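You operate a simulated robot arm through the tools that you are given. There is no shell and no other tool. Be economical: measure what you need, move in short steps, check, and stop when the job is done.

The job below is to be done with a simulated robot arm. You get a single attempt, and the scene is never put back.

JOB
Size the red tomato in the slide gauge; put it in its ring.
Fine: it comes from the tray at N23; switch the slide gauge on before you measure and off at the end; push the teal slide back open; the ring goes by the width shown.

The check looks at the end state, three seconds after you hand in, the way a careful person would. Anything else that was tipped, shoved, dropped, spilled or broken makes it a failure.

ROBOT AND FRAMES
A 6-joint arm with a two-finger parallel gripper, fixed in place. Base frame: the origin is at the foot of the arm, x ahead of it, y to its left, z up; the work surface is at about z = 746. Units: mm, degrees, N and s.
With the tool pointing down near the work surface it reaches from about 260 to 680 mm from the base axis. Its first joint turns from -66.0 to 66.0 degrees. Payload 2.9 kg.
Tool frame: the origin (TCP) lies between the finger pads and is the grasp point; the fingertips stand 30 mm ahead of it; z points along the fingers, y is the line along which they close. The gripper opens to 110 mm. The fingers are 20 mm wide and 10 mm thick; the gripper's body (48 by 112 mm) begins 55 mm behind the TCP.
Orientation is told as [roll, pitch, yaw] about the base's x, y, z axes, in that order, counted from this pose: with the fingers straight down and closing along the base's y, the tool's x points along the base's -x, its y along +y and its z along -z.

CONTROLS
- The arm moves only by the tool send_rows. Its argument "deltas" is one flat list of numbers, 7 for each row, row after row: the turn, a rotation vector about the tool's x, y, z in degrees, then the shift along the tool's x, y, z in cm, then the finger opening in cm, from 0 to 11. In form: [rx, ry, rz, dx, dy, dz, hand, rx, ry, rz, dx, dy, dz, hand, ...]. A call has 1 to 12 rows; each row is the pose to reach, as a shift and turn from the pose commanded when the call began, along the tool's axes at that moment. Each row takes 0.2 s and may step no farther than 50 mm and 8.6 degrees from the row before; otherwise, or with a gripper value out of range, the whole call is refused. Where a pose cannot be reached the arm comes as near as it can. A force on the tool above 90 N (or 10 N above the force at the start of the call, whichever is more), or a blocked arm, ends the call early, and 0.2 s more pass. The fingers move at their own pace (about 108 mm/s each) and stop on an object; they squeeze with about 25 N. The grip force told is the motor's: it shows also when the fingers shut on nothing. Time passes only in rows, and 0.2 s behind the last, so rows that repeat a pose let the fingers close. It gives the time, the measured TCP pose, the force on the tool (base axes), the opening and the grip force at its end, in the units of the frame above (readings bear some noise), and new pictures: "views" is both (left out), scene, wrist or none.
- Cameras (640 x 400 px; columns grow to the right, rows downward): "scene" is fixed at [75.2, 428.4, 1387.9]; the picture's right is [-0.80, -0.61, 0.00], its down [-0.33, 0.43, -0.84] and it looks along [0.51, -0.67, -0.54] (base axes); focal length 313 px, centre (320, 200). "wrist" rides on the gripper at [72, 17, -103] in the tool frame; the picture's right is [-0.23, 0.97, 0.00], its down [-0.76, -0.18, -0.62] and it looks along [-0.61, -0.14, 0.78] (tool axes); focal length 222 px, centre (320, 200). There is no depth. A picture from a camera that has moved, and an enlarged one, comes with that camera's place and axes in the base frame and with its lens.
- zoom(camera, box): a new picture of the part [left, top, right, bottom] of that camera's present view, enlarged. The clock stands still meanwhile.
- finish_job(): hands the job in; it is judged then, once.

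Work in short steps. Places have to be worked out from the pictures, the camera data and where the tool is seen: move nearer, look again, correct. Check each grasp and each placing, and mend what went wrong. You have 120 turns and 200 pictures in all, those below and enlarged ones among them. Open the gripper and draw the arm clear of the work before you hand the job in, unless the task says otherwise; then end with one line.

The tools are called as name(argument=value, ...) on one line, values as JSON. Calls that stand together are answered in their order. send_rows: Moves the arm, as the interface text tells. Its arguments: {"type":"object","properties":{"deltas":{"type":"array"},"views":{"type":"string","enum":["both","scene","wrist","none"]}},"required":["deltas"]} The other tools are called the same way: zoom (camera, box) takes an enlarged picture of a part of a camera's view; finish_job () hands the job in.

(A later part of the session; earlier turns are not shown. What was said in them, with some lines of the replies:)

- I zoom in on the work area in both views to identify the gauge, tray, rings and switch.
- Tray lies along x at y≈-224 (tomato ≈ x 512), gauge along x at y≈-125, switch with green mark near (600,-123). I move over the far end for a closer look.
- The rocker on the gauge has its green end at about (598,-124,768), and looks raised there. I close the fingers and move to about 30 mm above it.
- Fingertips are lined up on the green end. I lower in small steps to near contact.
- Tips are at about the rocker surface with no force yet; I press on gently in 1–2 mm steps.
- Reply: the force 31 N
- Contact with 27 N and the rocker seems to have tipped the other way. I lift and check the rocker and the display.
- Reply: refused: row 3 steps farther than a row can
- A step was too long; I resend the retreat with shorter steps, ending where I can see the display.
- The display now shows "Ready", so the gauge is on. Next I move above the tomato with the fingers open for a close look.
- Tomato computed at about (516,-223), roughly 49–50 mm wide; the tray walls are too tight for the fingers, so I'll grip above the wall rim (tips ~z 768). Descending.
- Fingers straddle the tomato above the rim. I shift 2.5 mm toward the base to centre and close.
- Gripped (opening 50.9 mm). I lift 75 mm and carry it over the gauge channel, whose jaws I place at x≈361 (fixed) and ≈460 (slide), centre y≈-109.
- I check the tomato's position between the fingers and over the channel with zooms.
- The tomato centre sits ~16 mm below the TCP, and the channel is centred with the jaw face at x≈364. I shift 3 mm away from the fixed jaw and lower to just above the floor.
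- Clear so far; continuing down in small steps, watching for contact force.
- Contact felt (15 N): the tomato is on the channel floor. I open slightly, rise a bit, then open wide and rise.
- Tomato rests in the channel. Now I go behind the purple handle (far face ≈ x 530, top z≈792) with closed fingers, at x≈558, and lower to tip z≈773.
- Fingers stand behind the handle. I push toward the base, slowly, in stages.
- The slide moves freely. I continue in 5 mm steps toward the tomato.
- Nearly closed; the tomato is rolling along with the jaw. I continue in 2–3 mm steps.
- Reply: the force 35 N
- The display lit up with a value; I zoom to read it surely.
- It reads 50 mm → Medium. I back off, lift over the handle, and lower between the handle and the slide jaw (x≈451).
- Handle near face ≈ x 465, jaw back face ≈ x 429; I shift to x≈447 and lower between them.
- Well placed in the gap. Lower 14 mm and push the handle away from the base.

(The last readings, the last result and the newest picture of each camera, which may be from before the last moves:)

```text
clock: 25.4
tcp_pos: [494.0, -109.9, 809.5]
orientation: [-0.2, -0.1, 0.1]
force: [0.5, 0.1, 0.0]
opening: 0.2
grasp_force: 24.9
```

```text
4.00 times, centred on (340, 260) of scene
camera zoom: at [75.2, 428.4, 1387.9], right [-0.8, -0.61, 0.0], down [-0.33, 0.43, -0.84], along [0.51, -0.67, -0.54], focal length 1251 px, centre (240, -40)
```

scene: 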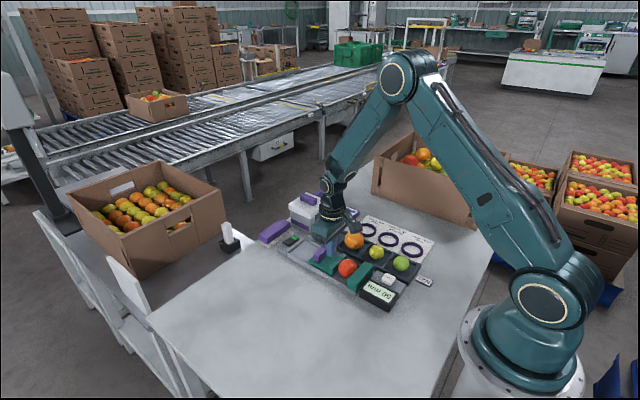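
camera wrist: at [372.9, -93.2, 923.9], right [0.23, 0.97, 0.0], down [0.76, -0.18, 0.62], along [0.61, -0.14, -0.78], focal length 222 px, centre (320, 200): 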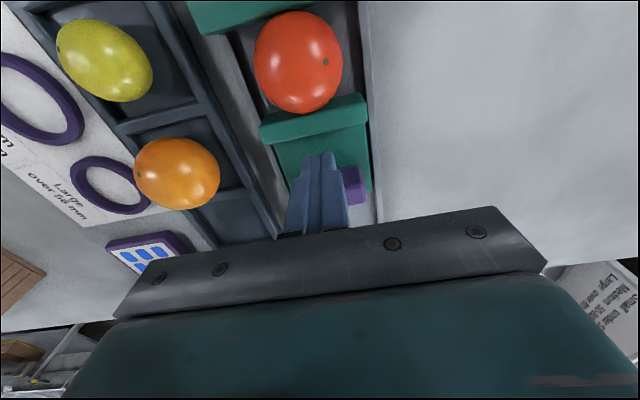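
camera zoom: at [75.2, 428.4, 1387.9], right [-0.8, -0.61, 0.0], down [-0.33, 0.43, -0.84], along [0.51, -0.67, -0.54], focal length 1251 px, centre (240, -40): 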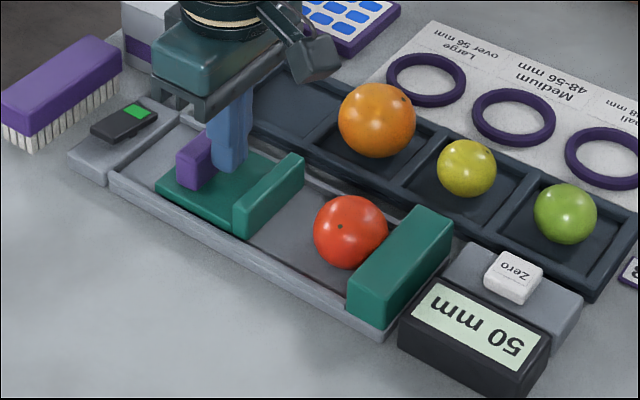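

Nearly back to the original; push ~10–14 mm more, slowly, watching for the end stop.

send_rows(deltas=[0, 0, 0, -0.4, 0, 0, 0, 0, 0, 0, -0.8, 0, 0, 0, 0, 0, 0, -1.1, 0, 0, 0, 0, 0, 0, -1.1, 0, 0, 0], views="none")

zoom(camera="scene", box=[280, 210, 400, 310])

```text
clock: 26.4
tcp_pos: [503.0, -110.3, 808.1]
orientation: [-0.1, 0.2, -0.1]
force: [-11.3, -0.2, 2.8]
opening: 0.0
grasp_force: 25.5
```

```text
4.00 times, centred on (340, 260) of scene
camera zoom: at [74.9, 428.5, 1387.9], right [-0.8, -0.61, 0.0], down [-0.33, 0.43, -0.84], along [0.51, -0.67, -0.54], focal length 1251 px, centre (240, -40)
```

zoom: 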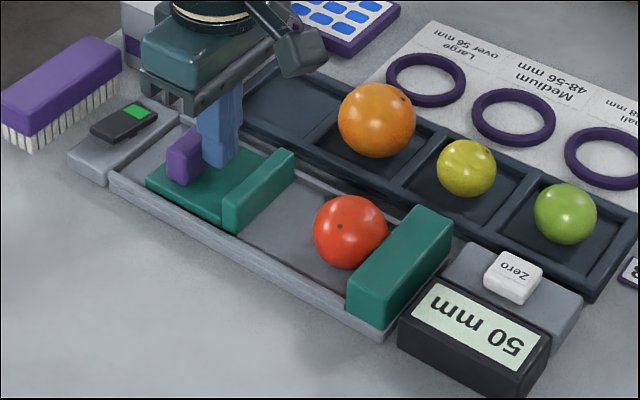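

The slide hit its stop at its original open place. I back off, lift, and go above the tomato with fingers open.

send_rows(deltas=[0, 0, 0, 0.8, 0, 0, 0, 0, 0, 0, 1.2, 0, -4, 0, 0, 0, 0, 1.2, 0, -8, 0, 0, 0, 0, 5, 0, -8, 8, 0, 0, 0, 9, 0, -8, 8, 0, 0, 0, 11.2, 0, -8, 8, 0, 0, 0, 11.2, 0, -8, 8], views="wrist")

zoom(camera="wrist", box=[200, 20, 420, 240])

zoom(camera="scene", box=[280, 210, 440, 310])

```text
clock: 28.0
tcp_pos: [392.8, -110.1, 889.6]
orientation: [-0.1, 0.1, 0.1]
force: [-0.7, 0.0, -0.3]
opening: 80.0
grasp_force: 0.0
camera wrist: at [319.1, -93.5, 992.0], right [0.23, 0.97, 0.0], down [0.76, -0.18, 0.62], along [0.61, -0.14, -0.78], focal length 222 px, centre (320, 200)
```

wrist: 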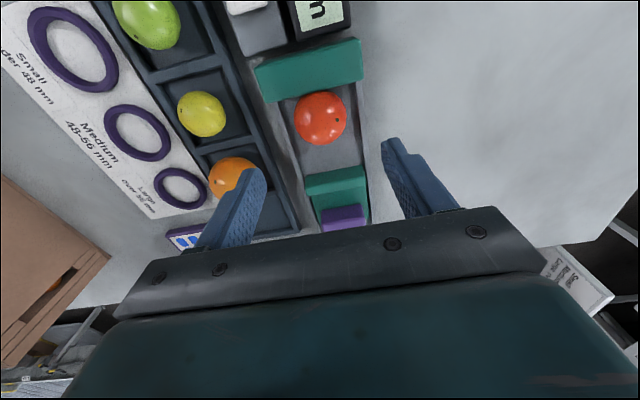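

```text
1.82 times, centred on (310, 130) of wrist
camera zoom: at [319.1, -93.5, 992.0], right [0.23, 0.97, 0.0], down [0.76, -0.18, 0.62], along [0.61, -0.14, -0.78], focal length 404 px, centre (338, 327)
```

zoom: 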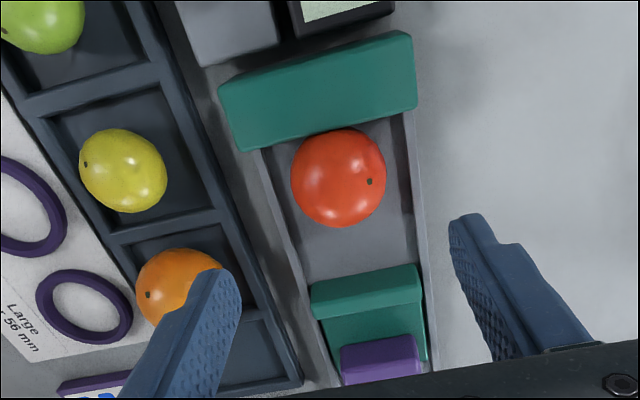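

```text
4.00 times, centred on (360, 260) of scene
camera zoom: at [75.2, 428.4, 1387.9], right [-0.8, -0.61, 0.0], down [-0.33, 0.43, -0.84], along [0.51, -0.67, -0.54], focal length 1251 px, centre (160, -40)
```

zoom: 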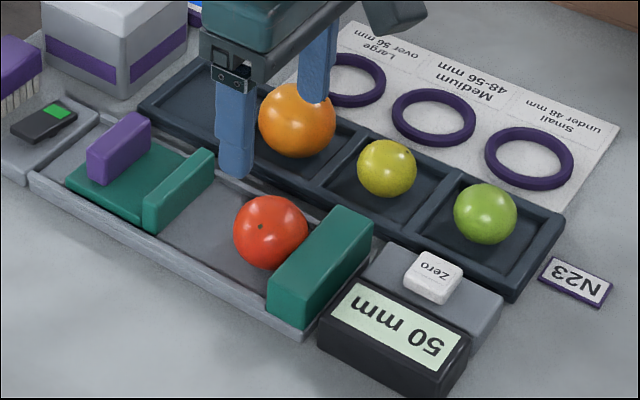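

Tomato at ≈(389,-108.5). I descend with moderately open fingers to straddle it and then close.

send_rows(deltas=[0, 0, 0, 0.4, 0.13, 3, 7, 0, 0, 0, 0.4, 0.13, 6, 6.6, 0, 0, 0, 0.4, 0.13, 8, 6.4, 0, 0, 0, 0.4, 0.13, 9.2, 6.2, 0, 0, 0, 0.4, 0.13, 9.2, 6.2], views="wrist")

zoom(camera="scene", box=[310, 220, 390, 300])

```text
clock: 29.2
tcp_pos: [387.6, -111.8, 797.4]
orientation: [-0.1, 0.0, 0.1]
force: [0.0, 0.7, -0.2]
opening: 62.1
grasp_force: 0.1
camera wrist: at [314.8, -92.7, 900.8], right [0.23, 0.97, 0.0], down [0.76, -0.18, 0.62], along [0.61, -0.14, -0.78], focal length 222 px, centre (320, 200)
```

wrist: 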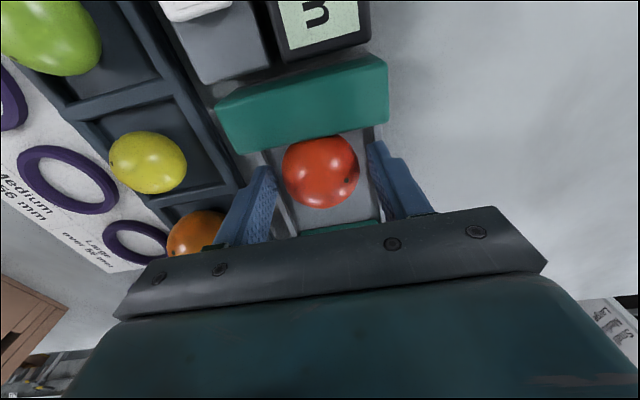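

```text
5.00 times, centred on (350, 260) of scene
camera zoom: at [75.2, 428.4, 1387.9], right [-0.8, -0.61, 0.0], down [-0.33, 0.43, -0.84], along [0.51, -0.67, -0.54], focal length 1564 px, centre (170, -100)
```

zoom: 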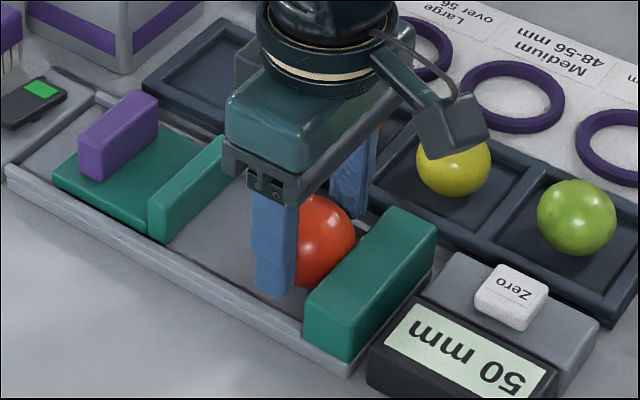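

Straddled well. I raise 3 mm (to keep tips clear of the ring later), close, and lift.

send_rows(deltas=[0, 0, 0, 0, 0, -0.3, 6.2, 0, 0, 0, 0, 0, -0.3, 4.5, 0, 0, 0, 0, 0, -0.3, 3.5, 0, 0, 0, 0, 0, -0.3, 3.5, 0, 0, 0, 0, 0, -2, 3.5, 0, 0, 0, 0, 0, -5, 3.5, 0, 0, 0, 0, 0, -9, 3.5, 0, 0, 0, 0, 0, -9, 3.5])

zoom(camera="scene", box=[300, 190, 440, 310])

```text
clock: 31.0
tcp_pos: [387.5, -106.7, 885.4]
orientation: [0.0, 0.0, -0.1]
force: [0.2, 0.2, -1.4]
opening: 51.1
grasp_force: 15.7
camera wrist: at [314.7, -90.3, 988.6], right [0.23, 0.97, 0.0], down [0.76, -0.18, 0.62], along [0.61, -0.14, -0.78], focal length 222 px, centre (320, 200)
```

scene: 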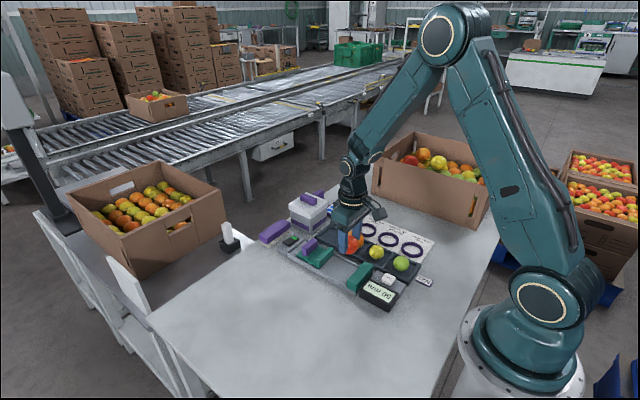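
wrist: 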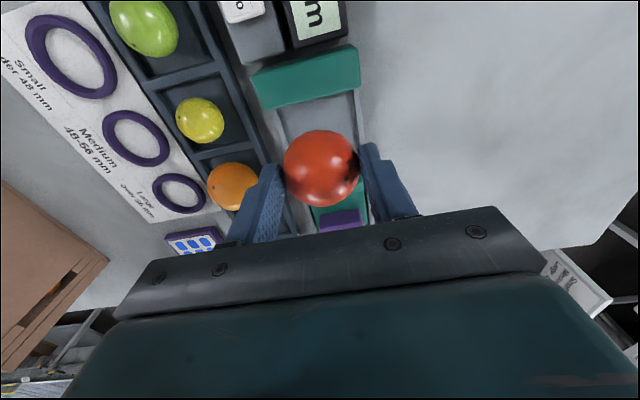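

```text
3.33 times, centred on (370, 250) of scene
camera zoom: at [75.2, 428.4, 1387.9], right [-0.8, -0.61, 0.0], down [-0.33, 0.43, -0.84], along [0.51, -0.67, -0.54], focal length 1043 px, centre (153, 33)
```

zoom: 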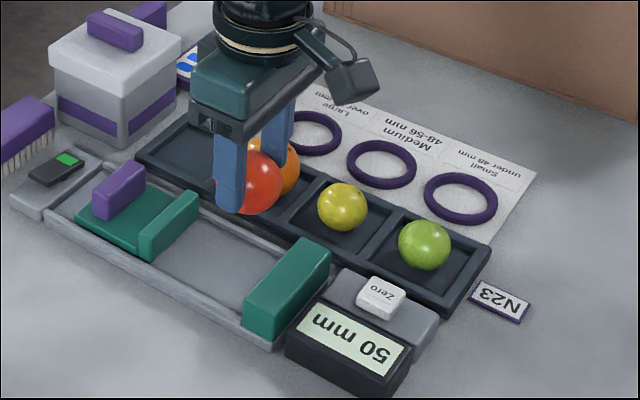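

Tomato is held. I carry it at this height over the medium ring, estimated at (368,-315).

send_rows(deltas=[0, 0, 0, 0.4, -4.1, 0, 3.5, 0, 0, 0, 0.8, -8.2, 0, 3.5, 0, 0, 0, 1.2, -12.3, 0, 3.5, 0, 0, 0, 1.6, -16.5, 0, 3.5, 0, 0, 0, 1.95, -20.7, 0, 3.5, 0, 0, 0, 1.95, -20.7, 0, 3.5])

zoom(camera="wrist", box=[200, 20, 420, 240])

zoom(camera="scene", box=[330, 180, 450, 280])

```text
clock: 32.4
tcp_pos: [366.5, -315.8, 886.1]
orientation: [0.0, -0.1, 0.1]
force: [-0.3, -0.4, -0.3]
opening: 51.1
grasp_force: 16.5
camera wrist: at [293.8, -299.0, 989.3], right [0.23, 0.97, 0.0], down [0.76, -0.18, 0.62], along [0.61, -0.14, -0.78], focal length 222 px, centre (320, 200)
```

scene: 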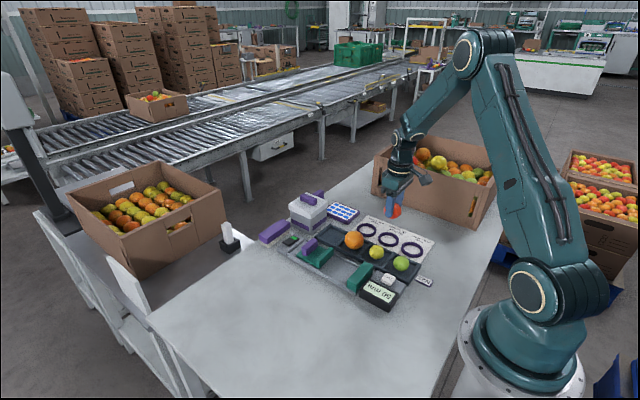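
wrist: 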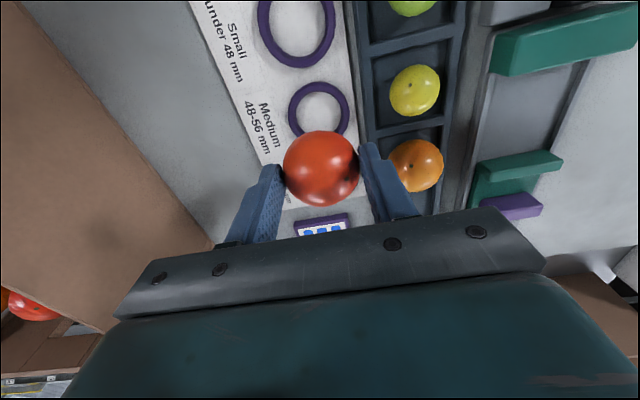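

```text
1.82 times, centred on (310, 130) of wrist
camera zoom: at [293.8, -299.0, 989.3], right [0.23, 0.97, 0.0], down [0.76, -0.18, 0.62], along [0.61, -0.14, -0.78], focal length 404 px, centre (338, 327)
```

zoom: 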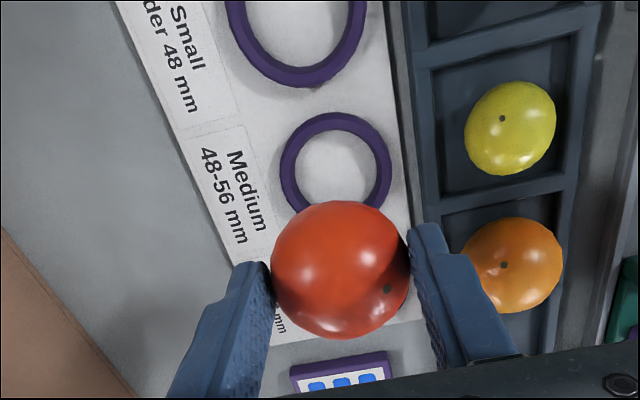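

```text
4.00 times, centred on (390, 230) of scene
camera zoom: at [75.2, 428.4, 1387.9], right [-0.8, -0.61, 0.0], down [-0.33, 0.43, -0.84], along [0.51, -0.67, -0.54], focal length 1251 px, centre (40, 80)
```

zoom: 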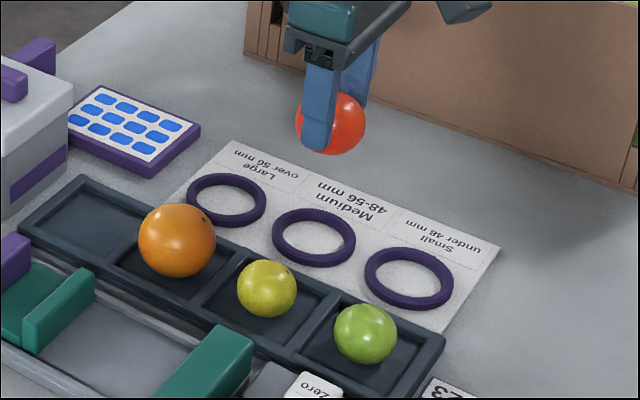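

The tomato is nearly right over the medium ring (ring ≈(366.5,-316), tomato ≈(365.5,-315)). I lower to a few mm above the mat.

send_rows(deltas=[0, 0, 0, -0.1, -0.05, 3, 3.5, 0, 0, 0, -0.1, -0.05, 6, 3.5, 0, 0, 0, -0.1, -0.05, 7.8, 3.5, 0, 0, 0, -0.1, -0.05, 8.4, 3.5, 0, 0, 0, -0.1, -0.05, 8.4, 3.5], views="wrist")

zoom(camera="scene", box=[340, 200, 440, 270])

zoom(camera="wrist", box=[220, 50, 420, 250])

```text
clock: 33.6
tcp_pos: [368.2, -314.4, 802.0]
orientation: [-0.1, 0.0, 0.0]
force: [-0.4, -0.1, 0.0]
opening: 51.4
grasp_force: 15.9
camera wrist: at [296.1, -298.5, 905.1], right [0.23, 0.97, 0.0], down [0.76, -0.18, 0.62], along [0.61, -0.14, -0.78], focal length 222 px, centre (320, 200)
```

wrist: 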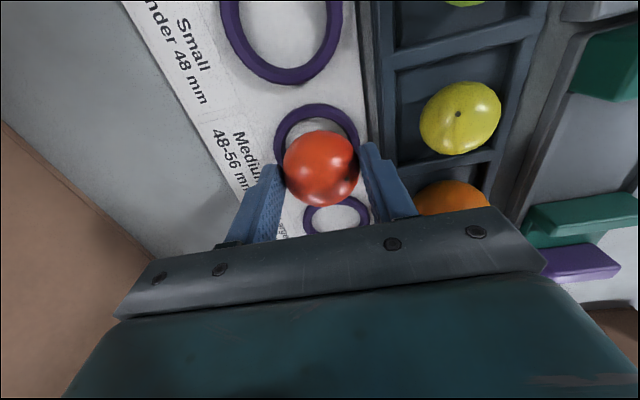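

```text
5.71 times, centred on (390, 235) of scene
camera zoom: at [75.2, 428.4, 1387.9], right [-0.8, -0.61, 0.0], down [-0.33, 0.43, -0.84], along [0.51, -0.67, -0.54], focal length 1787 px, centre (-80, 0)
```

zoom: 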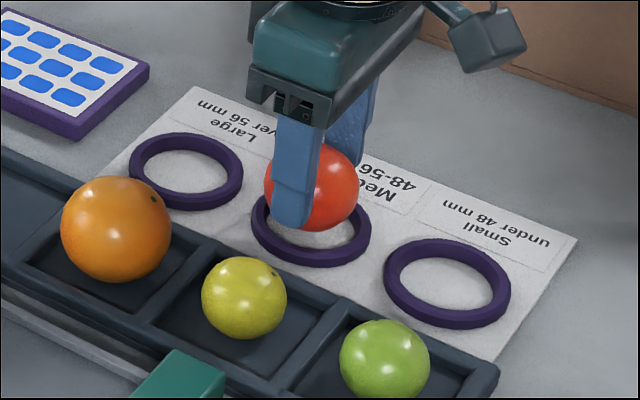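

```text
2.00 times, centred on (320, 150) of wrist
camera zoom: at [296.1, -298.5, 905.1], right [0.23, 0.97, 0.0], down [0.76, -0.18, 0.62], along [0.61, -0.14, -0.78], focal length 444 px, centre (320, 300)
```

zoom: 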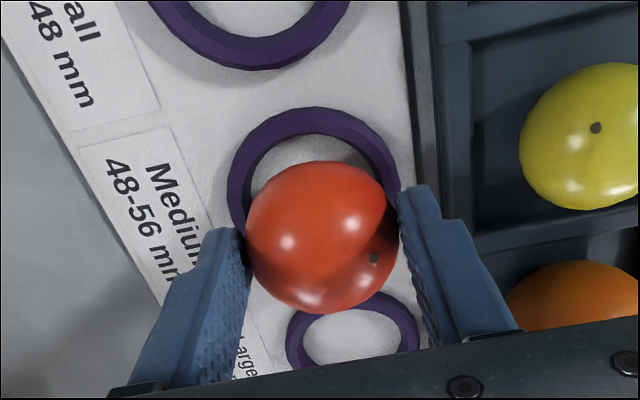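

Comparing both views, the tomato is ~2–3 mm off in +x and +y; I correct by that and lower in small steps until contact.

send_rows(deltas=[0, 0, 0, 0.22, -0.25, 0, 3.5, 0, 0, 0, 0.22, -0.25, 0.4, 3.5, 0, 0, 0, 0.22, -0.25, 0.7, 3.5, 0, 0, 0, 0.22, -0.25, 0.7, 3.5], views="none")

zoom(camera="scene", box=[340, 200, 440, 270])

zoom(camera="wrist", box=[220, 50, 420, 250])

```text
clock: 34.6
tcp_pos: [367.0, -319.5, 795.4]
orientation: [-0.1, 0.0, -0.1]
force: [1.1, -0.1, -0.4]
opening: 51.0
grasp_force: 16.1
```

```text
5.71 times, centred on (390, 235) of scene
camera zoom: at [75.2, 428.4, 1387.9], right [-0.8, -0.61, 0.0], down [-0.33, 0.43, -0.84], along [0.51, -0.67, -0.54], focal length 1787 px, centre (-80, 0)
```

zoom: 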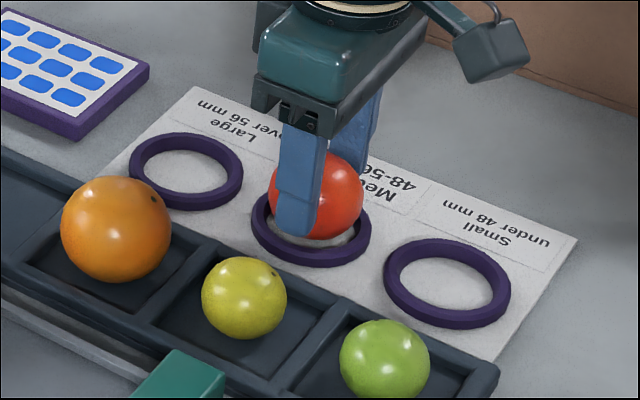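

```text
2.00 times, centred on (320, 150) of wrist
camera zoom: at [294.1, -301.5, 898.2], right [0.23, 0.97, 0.0], down [0.76, -0.18, 0.62], along [0.61, -0.14, -0.78], focal length 444 px, centre (320, 300)
```

zoom: 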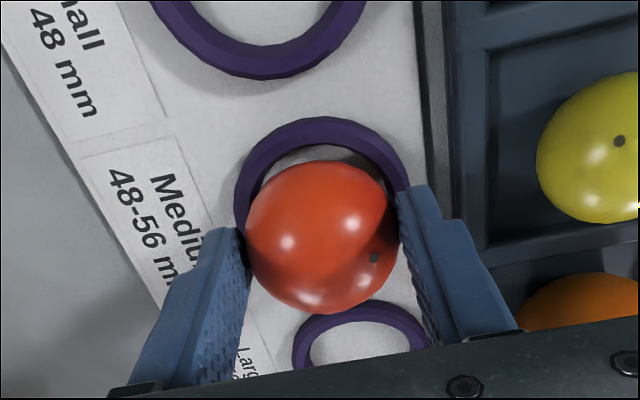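

Now centred in both views. Lower the last few mm to contact.

send_rows(deltas=[0, 0, 0, 0, 0, 0.2, 3.5, 0, 0, 0, 0, 0, 0.4, 3.5, 0, 0, 0, 0, 0, 0.4, 3.5], views="none")

```text
clock: 35.4
tcp_pos: [368.1, -319.0, 791.5]
orientation: [-0.1, 0.1, 0.0]
force: [-4.6, 2.6, 14.5]
opening: 51.1
grasp_force: 16.0
```

Contact as expected. I open gently and rise straight up.

send_rows(deltas=[0, 0, 0, 0, 0, -0.15, 5.4, 0, 0, 0, 0, 0, -0.2, 5.9, 0, 0, 0, 0, 0, -1, 6.4, 0, 0, 0, 0, 0, -3, 7.5, 0, 0, 0, 0, 0, -6.5, 8, 0, 0, 0, 0, 0, -10, 8])

zoom(camera="scene", box=[340, 200, 440, 270])

zoom(camera="wrist", box=[220, 50, 420, 250])

```text
clock: 36.8
tcp_pos: [368.2, -318.0, 891.8]
orientation: [0.0, 0.0, -0.1]
force: [1.6, -0.4, 0.2]
opening: 80.0
grasp_force: 0.1
camera wrist: at [295.3, -301.1, 994.2], right [0.23, 0.97, 0.0], down [0.76, -0.18, 0.62], along [0.61, -0.14, -0.78], focal length 222 px, centre (320, 200)
```

scene: 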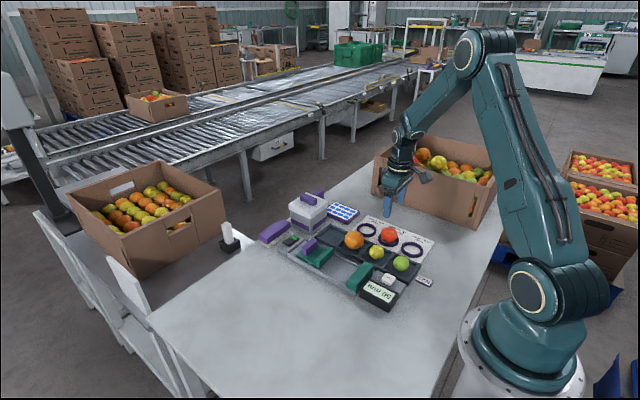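
wrist: 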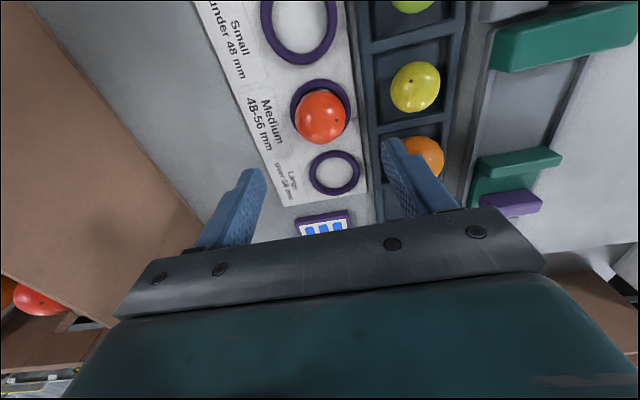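

```text
5.71 times, centred on (390, 235) of scene
camera zoom: at [75.2, 428.5, 1387.9], right [-0.8, -0.61, 0.0], down [-0.33, 0.43, -0.84], along [0.51, -0.67, -0.54], focal length 1787 px, centre (-80, 0)
```

zoom: 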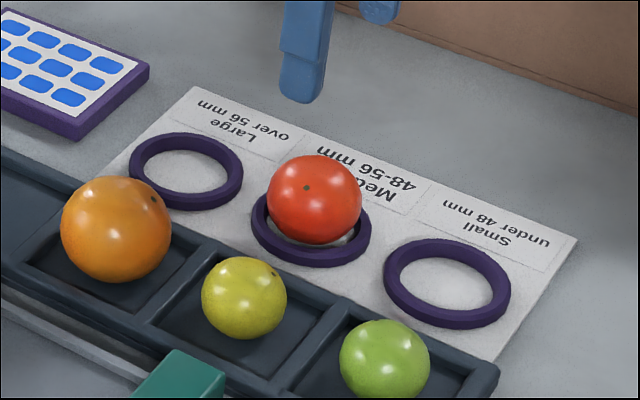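

```text
2.00 times, centred on (320, 150) of wrist
camera zoom: at [295.3, -301.1, 994.2], right [0.23, 0.97, 0.0], down [0.76, -0.18, 0.62], along [0.61, -0.14, -0.78], focal length 444 px, centre (320, 300)
```

zoom: 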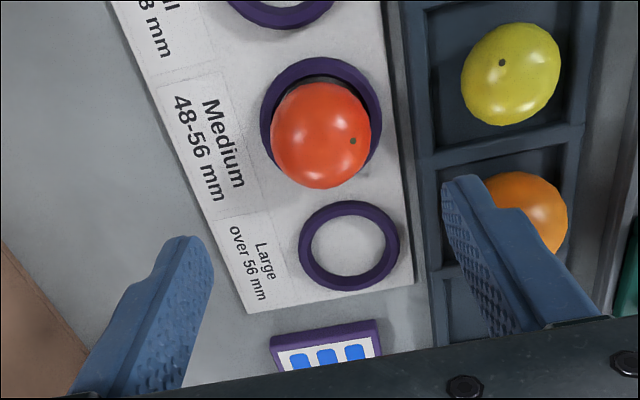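

The tomato rests in the Medium ring. Next I switch off: go over the rocker's black end, (598,-97), fingers closed.

send_rows(deltas=[0, 0, 0, -3, 3.6, 0, 8, 0, 0, 0, -6, 7.2, 0, 0, 0, 0, 0, -9, 10.8, 0, 0, 0, 0, 0, -12, 14.4, 0, 0, 0, 0, 0, -15, 18, 0, 0, 0, 0, 0, -18, 21.9, 0, 0, 0, 0, 0, -22.9, 22.1, 0, 0, 0, 0, 0, -22.9, 22.1, 3.5, 0, 0, 0, 0, -22.9, 22.1, 6.6, 0, 0, 0, 0, -22.9, 22.1, 6.6, 0])

zoom(camera="scene", box=[260, 200, 340, 270])

zoom(camera="wrist", box=[220, 50, 420, 250])

```text
clock: 39.0
tcp_pos: [593.9, -97.0, 824.9]
orientation: [0.0, -0.1, 0.0]
force: [1.1, 0.1, -0.6]
opening: 0.0
grasp_force: 25.2
camera wrist: at [521.2, -80.0, 928.1], right [0.23, 0.97, 0.0], down [0.76, -0.18, 0.62], along [0.61, -0.14, -0.78], focal length 222 px, centre (320, 200)
```

scene: 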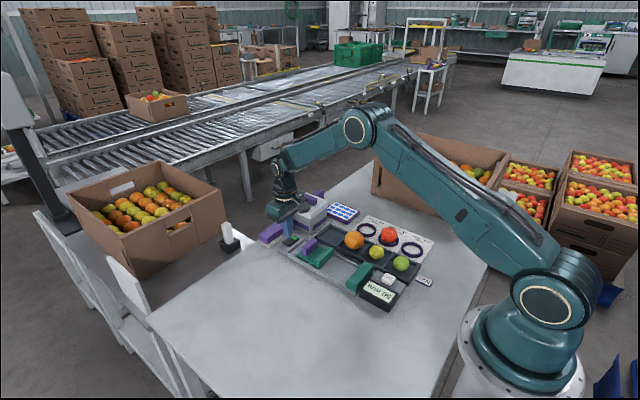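
wrist: 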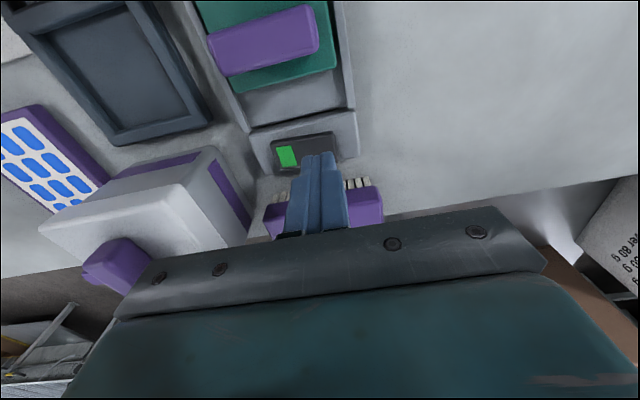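

```text
5.71 times, centred on (300, 235) of scene
camera zoom: at [75.2, 428.4, 1387.9], right [-0.8, -0.61, 0.0], down [-0.33, 0.43, -0.84], along [0.51, -0.67, -0.54], focal length 1787 px, centre (434, 0)
```

zoom: 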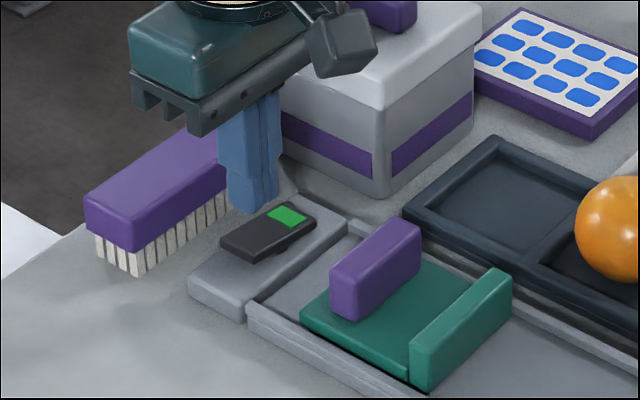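

```text
2.00 times, centred on (320, 150) of wrist
camera zoom: at [521.2, -80.0, 928.1], right [0.23, 0.97, 0.0], down [0.76, -0.18, 0.62], along [0.61, -0.14, -0.78], focal length 444 px, centre (320, 300)
```

zoom: 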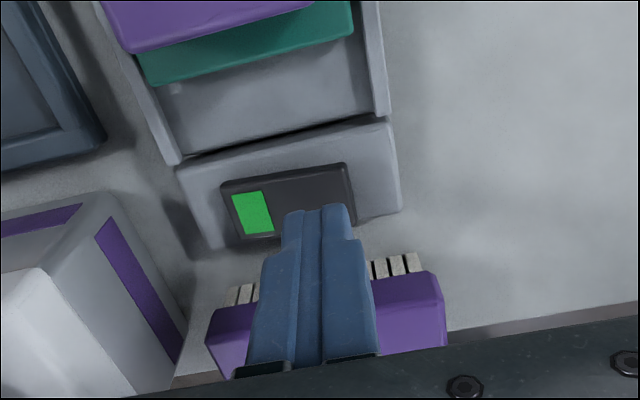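

Aligned with the black end. I lower to contact and press the same depth as before.

send_rows(deltas=[0, 0, 0, -0.3, 0.1, 1.2, 0, 0, 0, 0, -0.3, 0.1, 2.2, 0, 0, 0, 0, -0.3, 0.1, 2.6, 0, 0, 0, 0, -0.3, 0.1, 2.8, 0, 0, 0, 0, -0.3, 0.1, 2.95, 0, 0, 0, 0, -0.3, 0.1, 3.1, 0], views="none")

zoom(camera="scene", box=[260, 200, 420, 310])

```text
clock: 40.4
tcp_pos: [598.2, -96.4, 797.9]
orientation: [-0.1, 0.0, -0.1]
force: [-15.5, 4.3, 26.1]
opening: 0.0
grasp_force: 25.3
```

```text
3.64 times, centred on (340, 255) of scene
camera zoom: at [74.4, 428.6, 1387.9], right [-0.8, -0.61, 0.0], down [-0.32, 0.43, -0.84], along [0.51, -0.67, -0.54], focal length 1138 px, centre (247, 0)
```

zoom: 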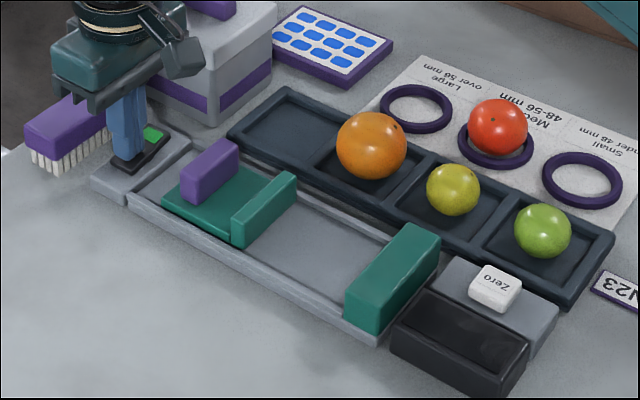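

The display is dark: the gauge is off. I lift straight up and draw the arm clear, opening the gripper.

send_rows(deltas=[0, 0, 0, 0, 0, -1.5, 0, 0, 0, 0, 0, 0, -5, 0, 0, 0, 0, 0, 0, -10, 0, 0, 0, 0, 2, 0, -14, 11, 0, 0, 0, 5, 0, -17, 11, 0, 0, 0, 9, 0, -19, 11, 0, 0, 0, 13, 0, -21, 11, 0, 0, 0, 17, 0, -23, 11, 0, 0, 0, 17, 0, -23, 11])

zoom(camera="scene", box=[250, 190, 450, 315])

```text
clock: 42.4
tcp_pos: [428.2, -95.2, 1024.0]
orientation: [-0.2, 0.0, 0.0]
force: [0.2, -0.3, 0.4]
opening: 110.1
grasp_force: 0.1
camera wrist: at [355.1, -79.6, 1126.6], right [0.23, 0.97, 0.0], down [0.76, -0.18, 0.62], along [0.61, -0.14, -0.78], focal length 222 px, centre (320, 200)
```

scene: 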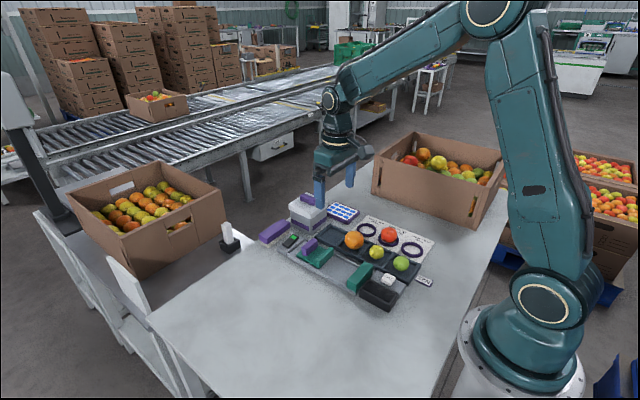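
wrist: 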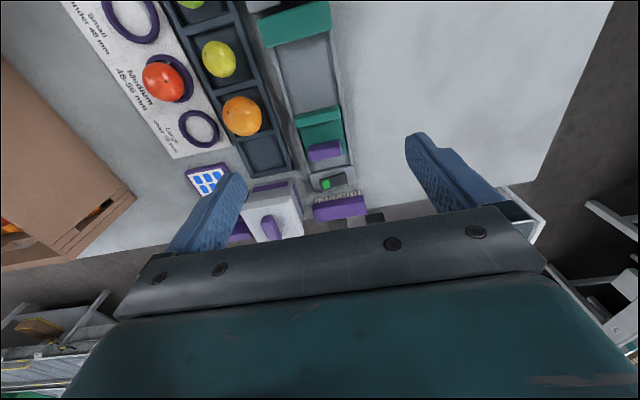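

```text
3.20 times, centred on (350, 252) of scene
camera zoom: at [75.2, 428.4, 1387.9], right [-0.8, -0.61, 0.0], down [-0.33, 0.43, -0.84], along [0.51, -0.67, -0.54], focal length 1001 px, centre (224, 32)
```

zoom: 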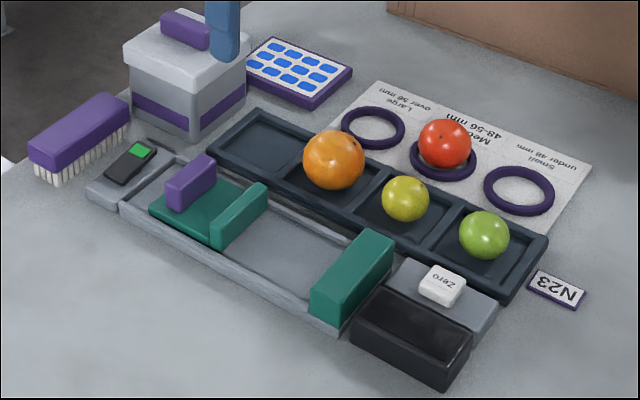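

Everything is in order: tomato in the Medium ring, slide open, gauge off, the rest undisturbed and the arm clear. I hand in.

finish_job()

```text
The job is handed in.
```

The red tomato from the N23 tray measured 50 mm and now sits in the Medium (48–56 mm) ring, with the teal slide pushed back open, the gauge switched off and the arm clear.
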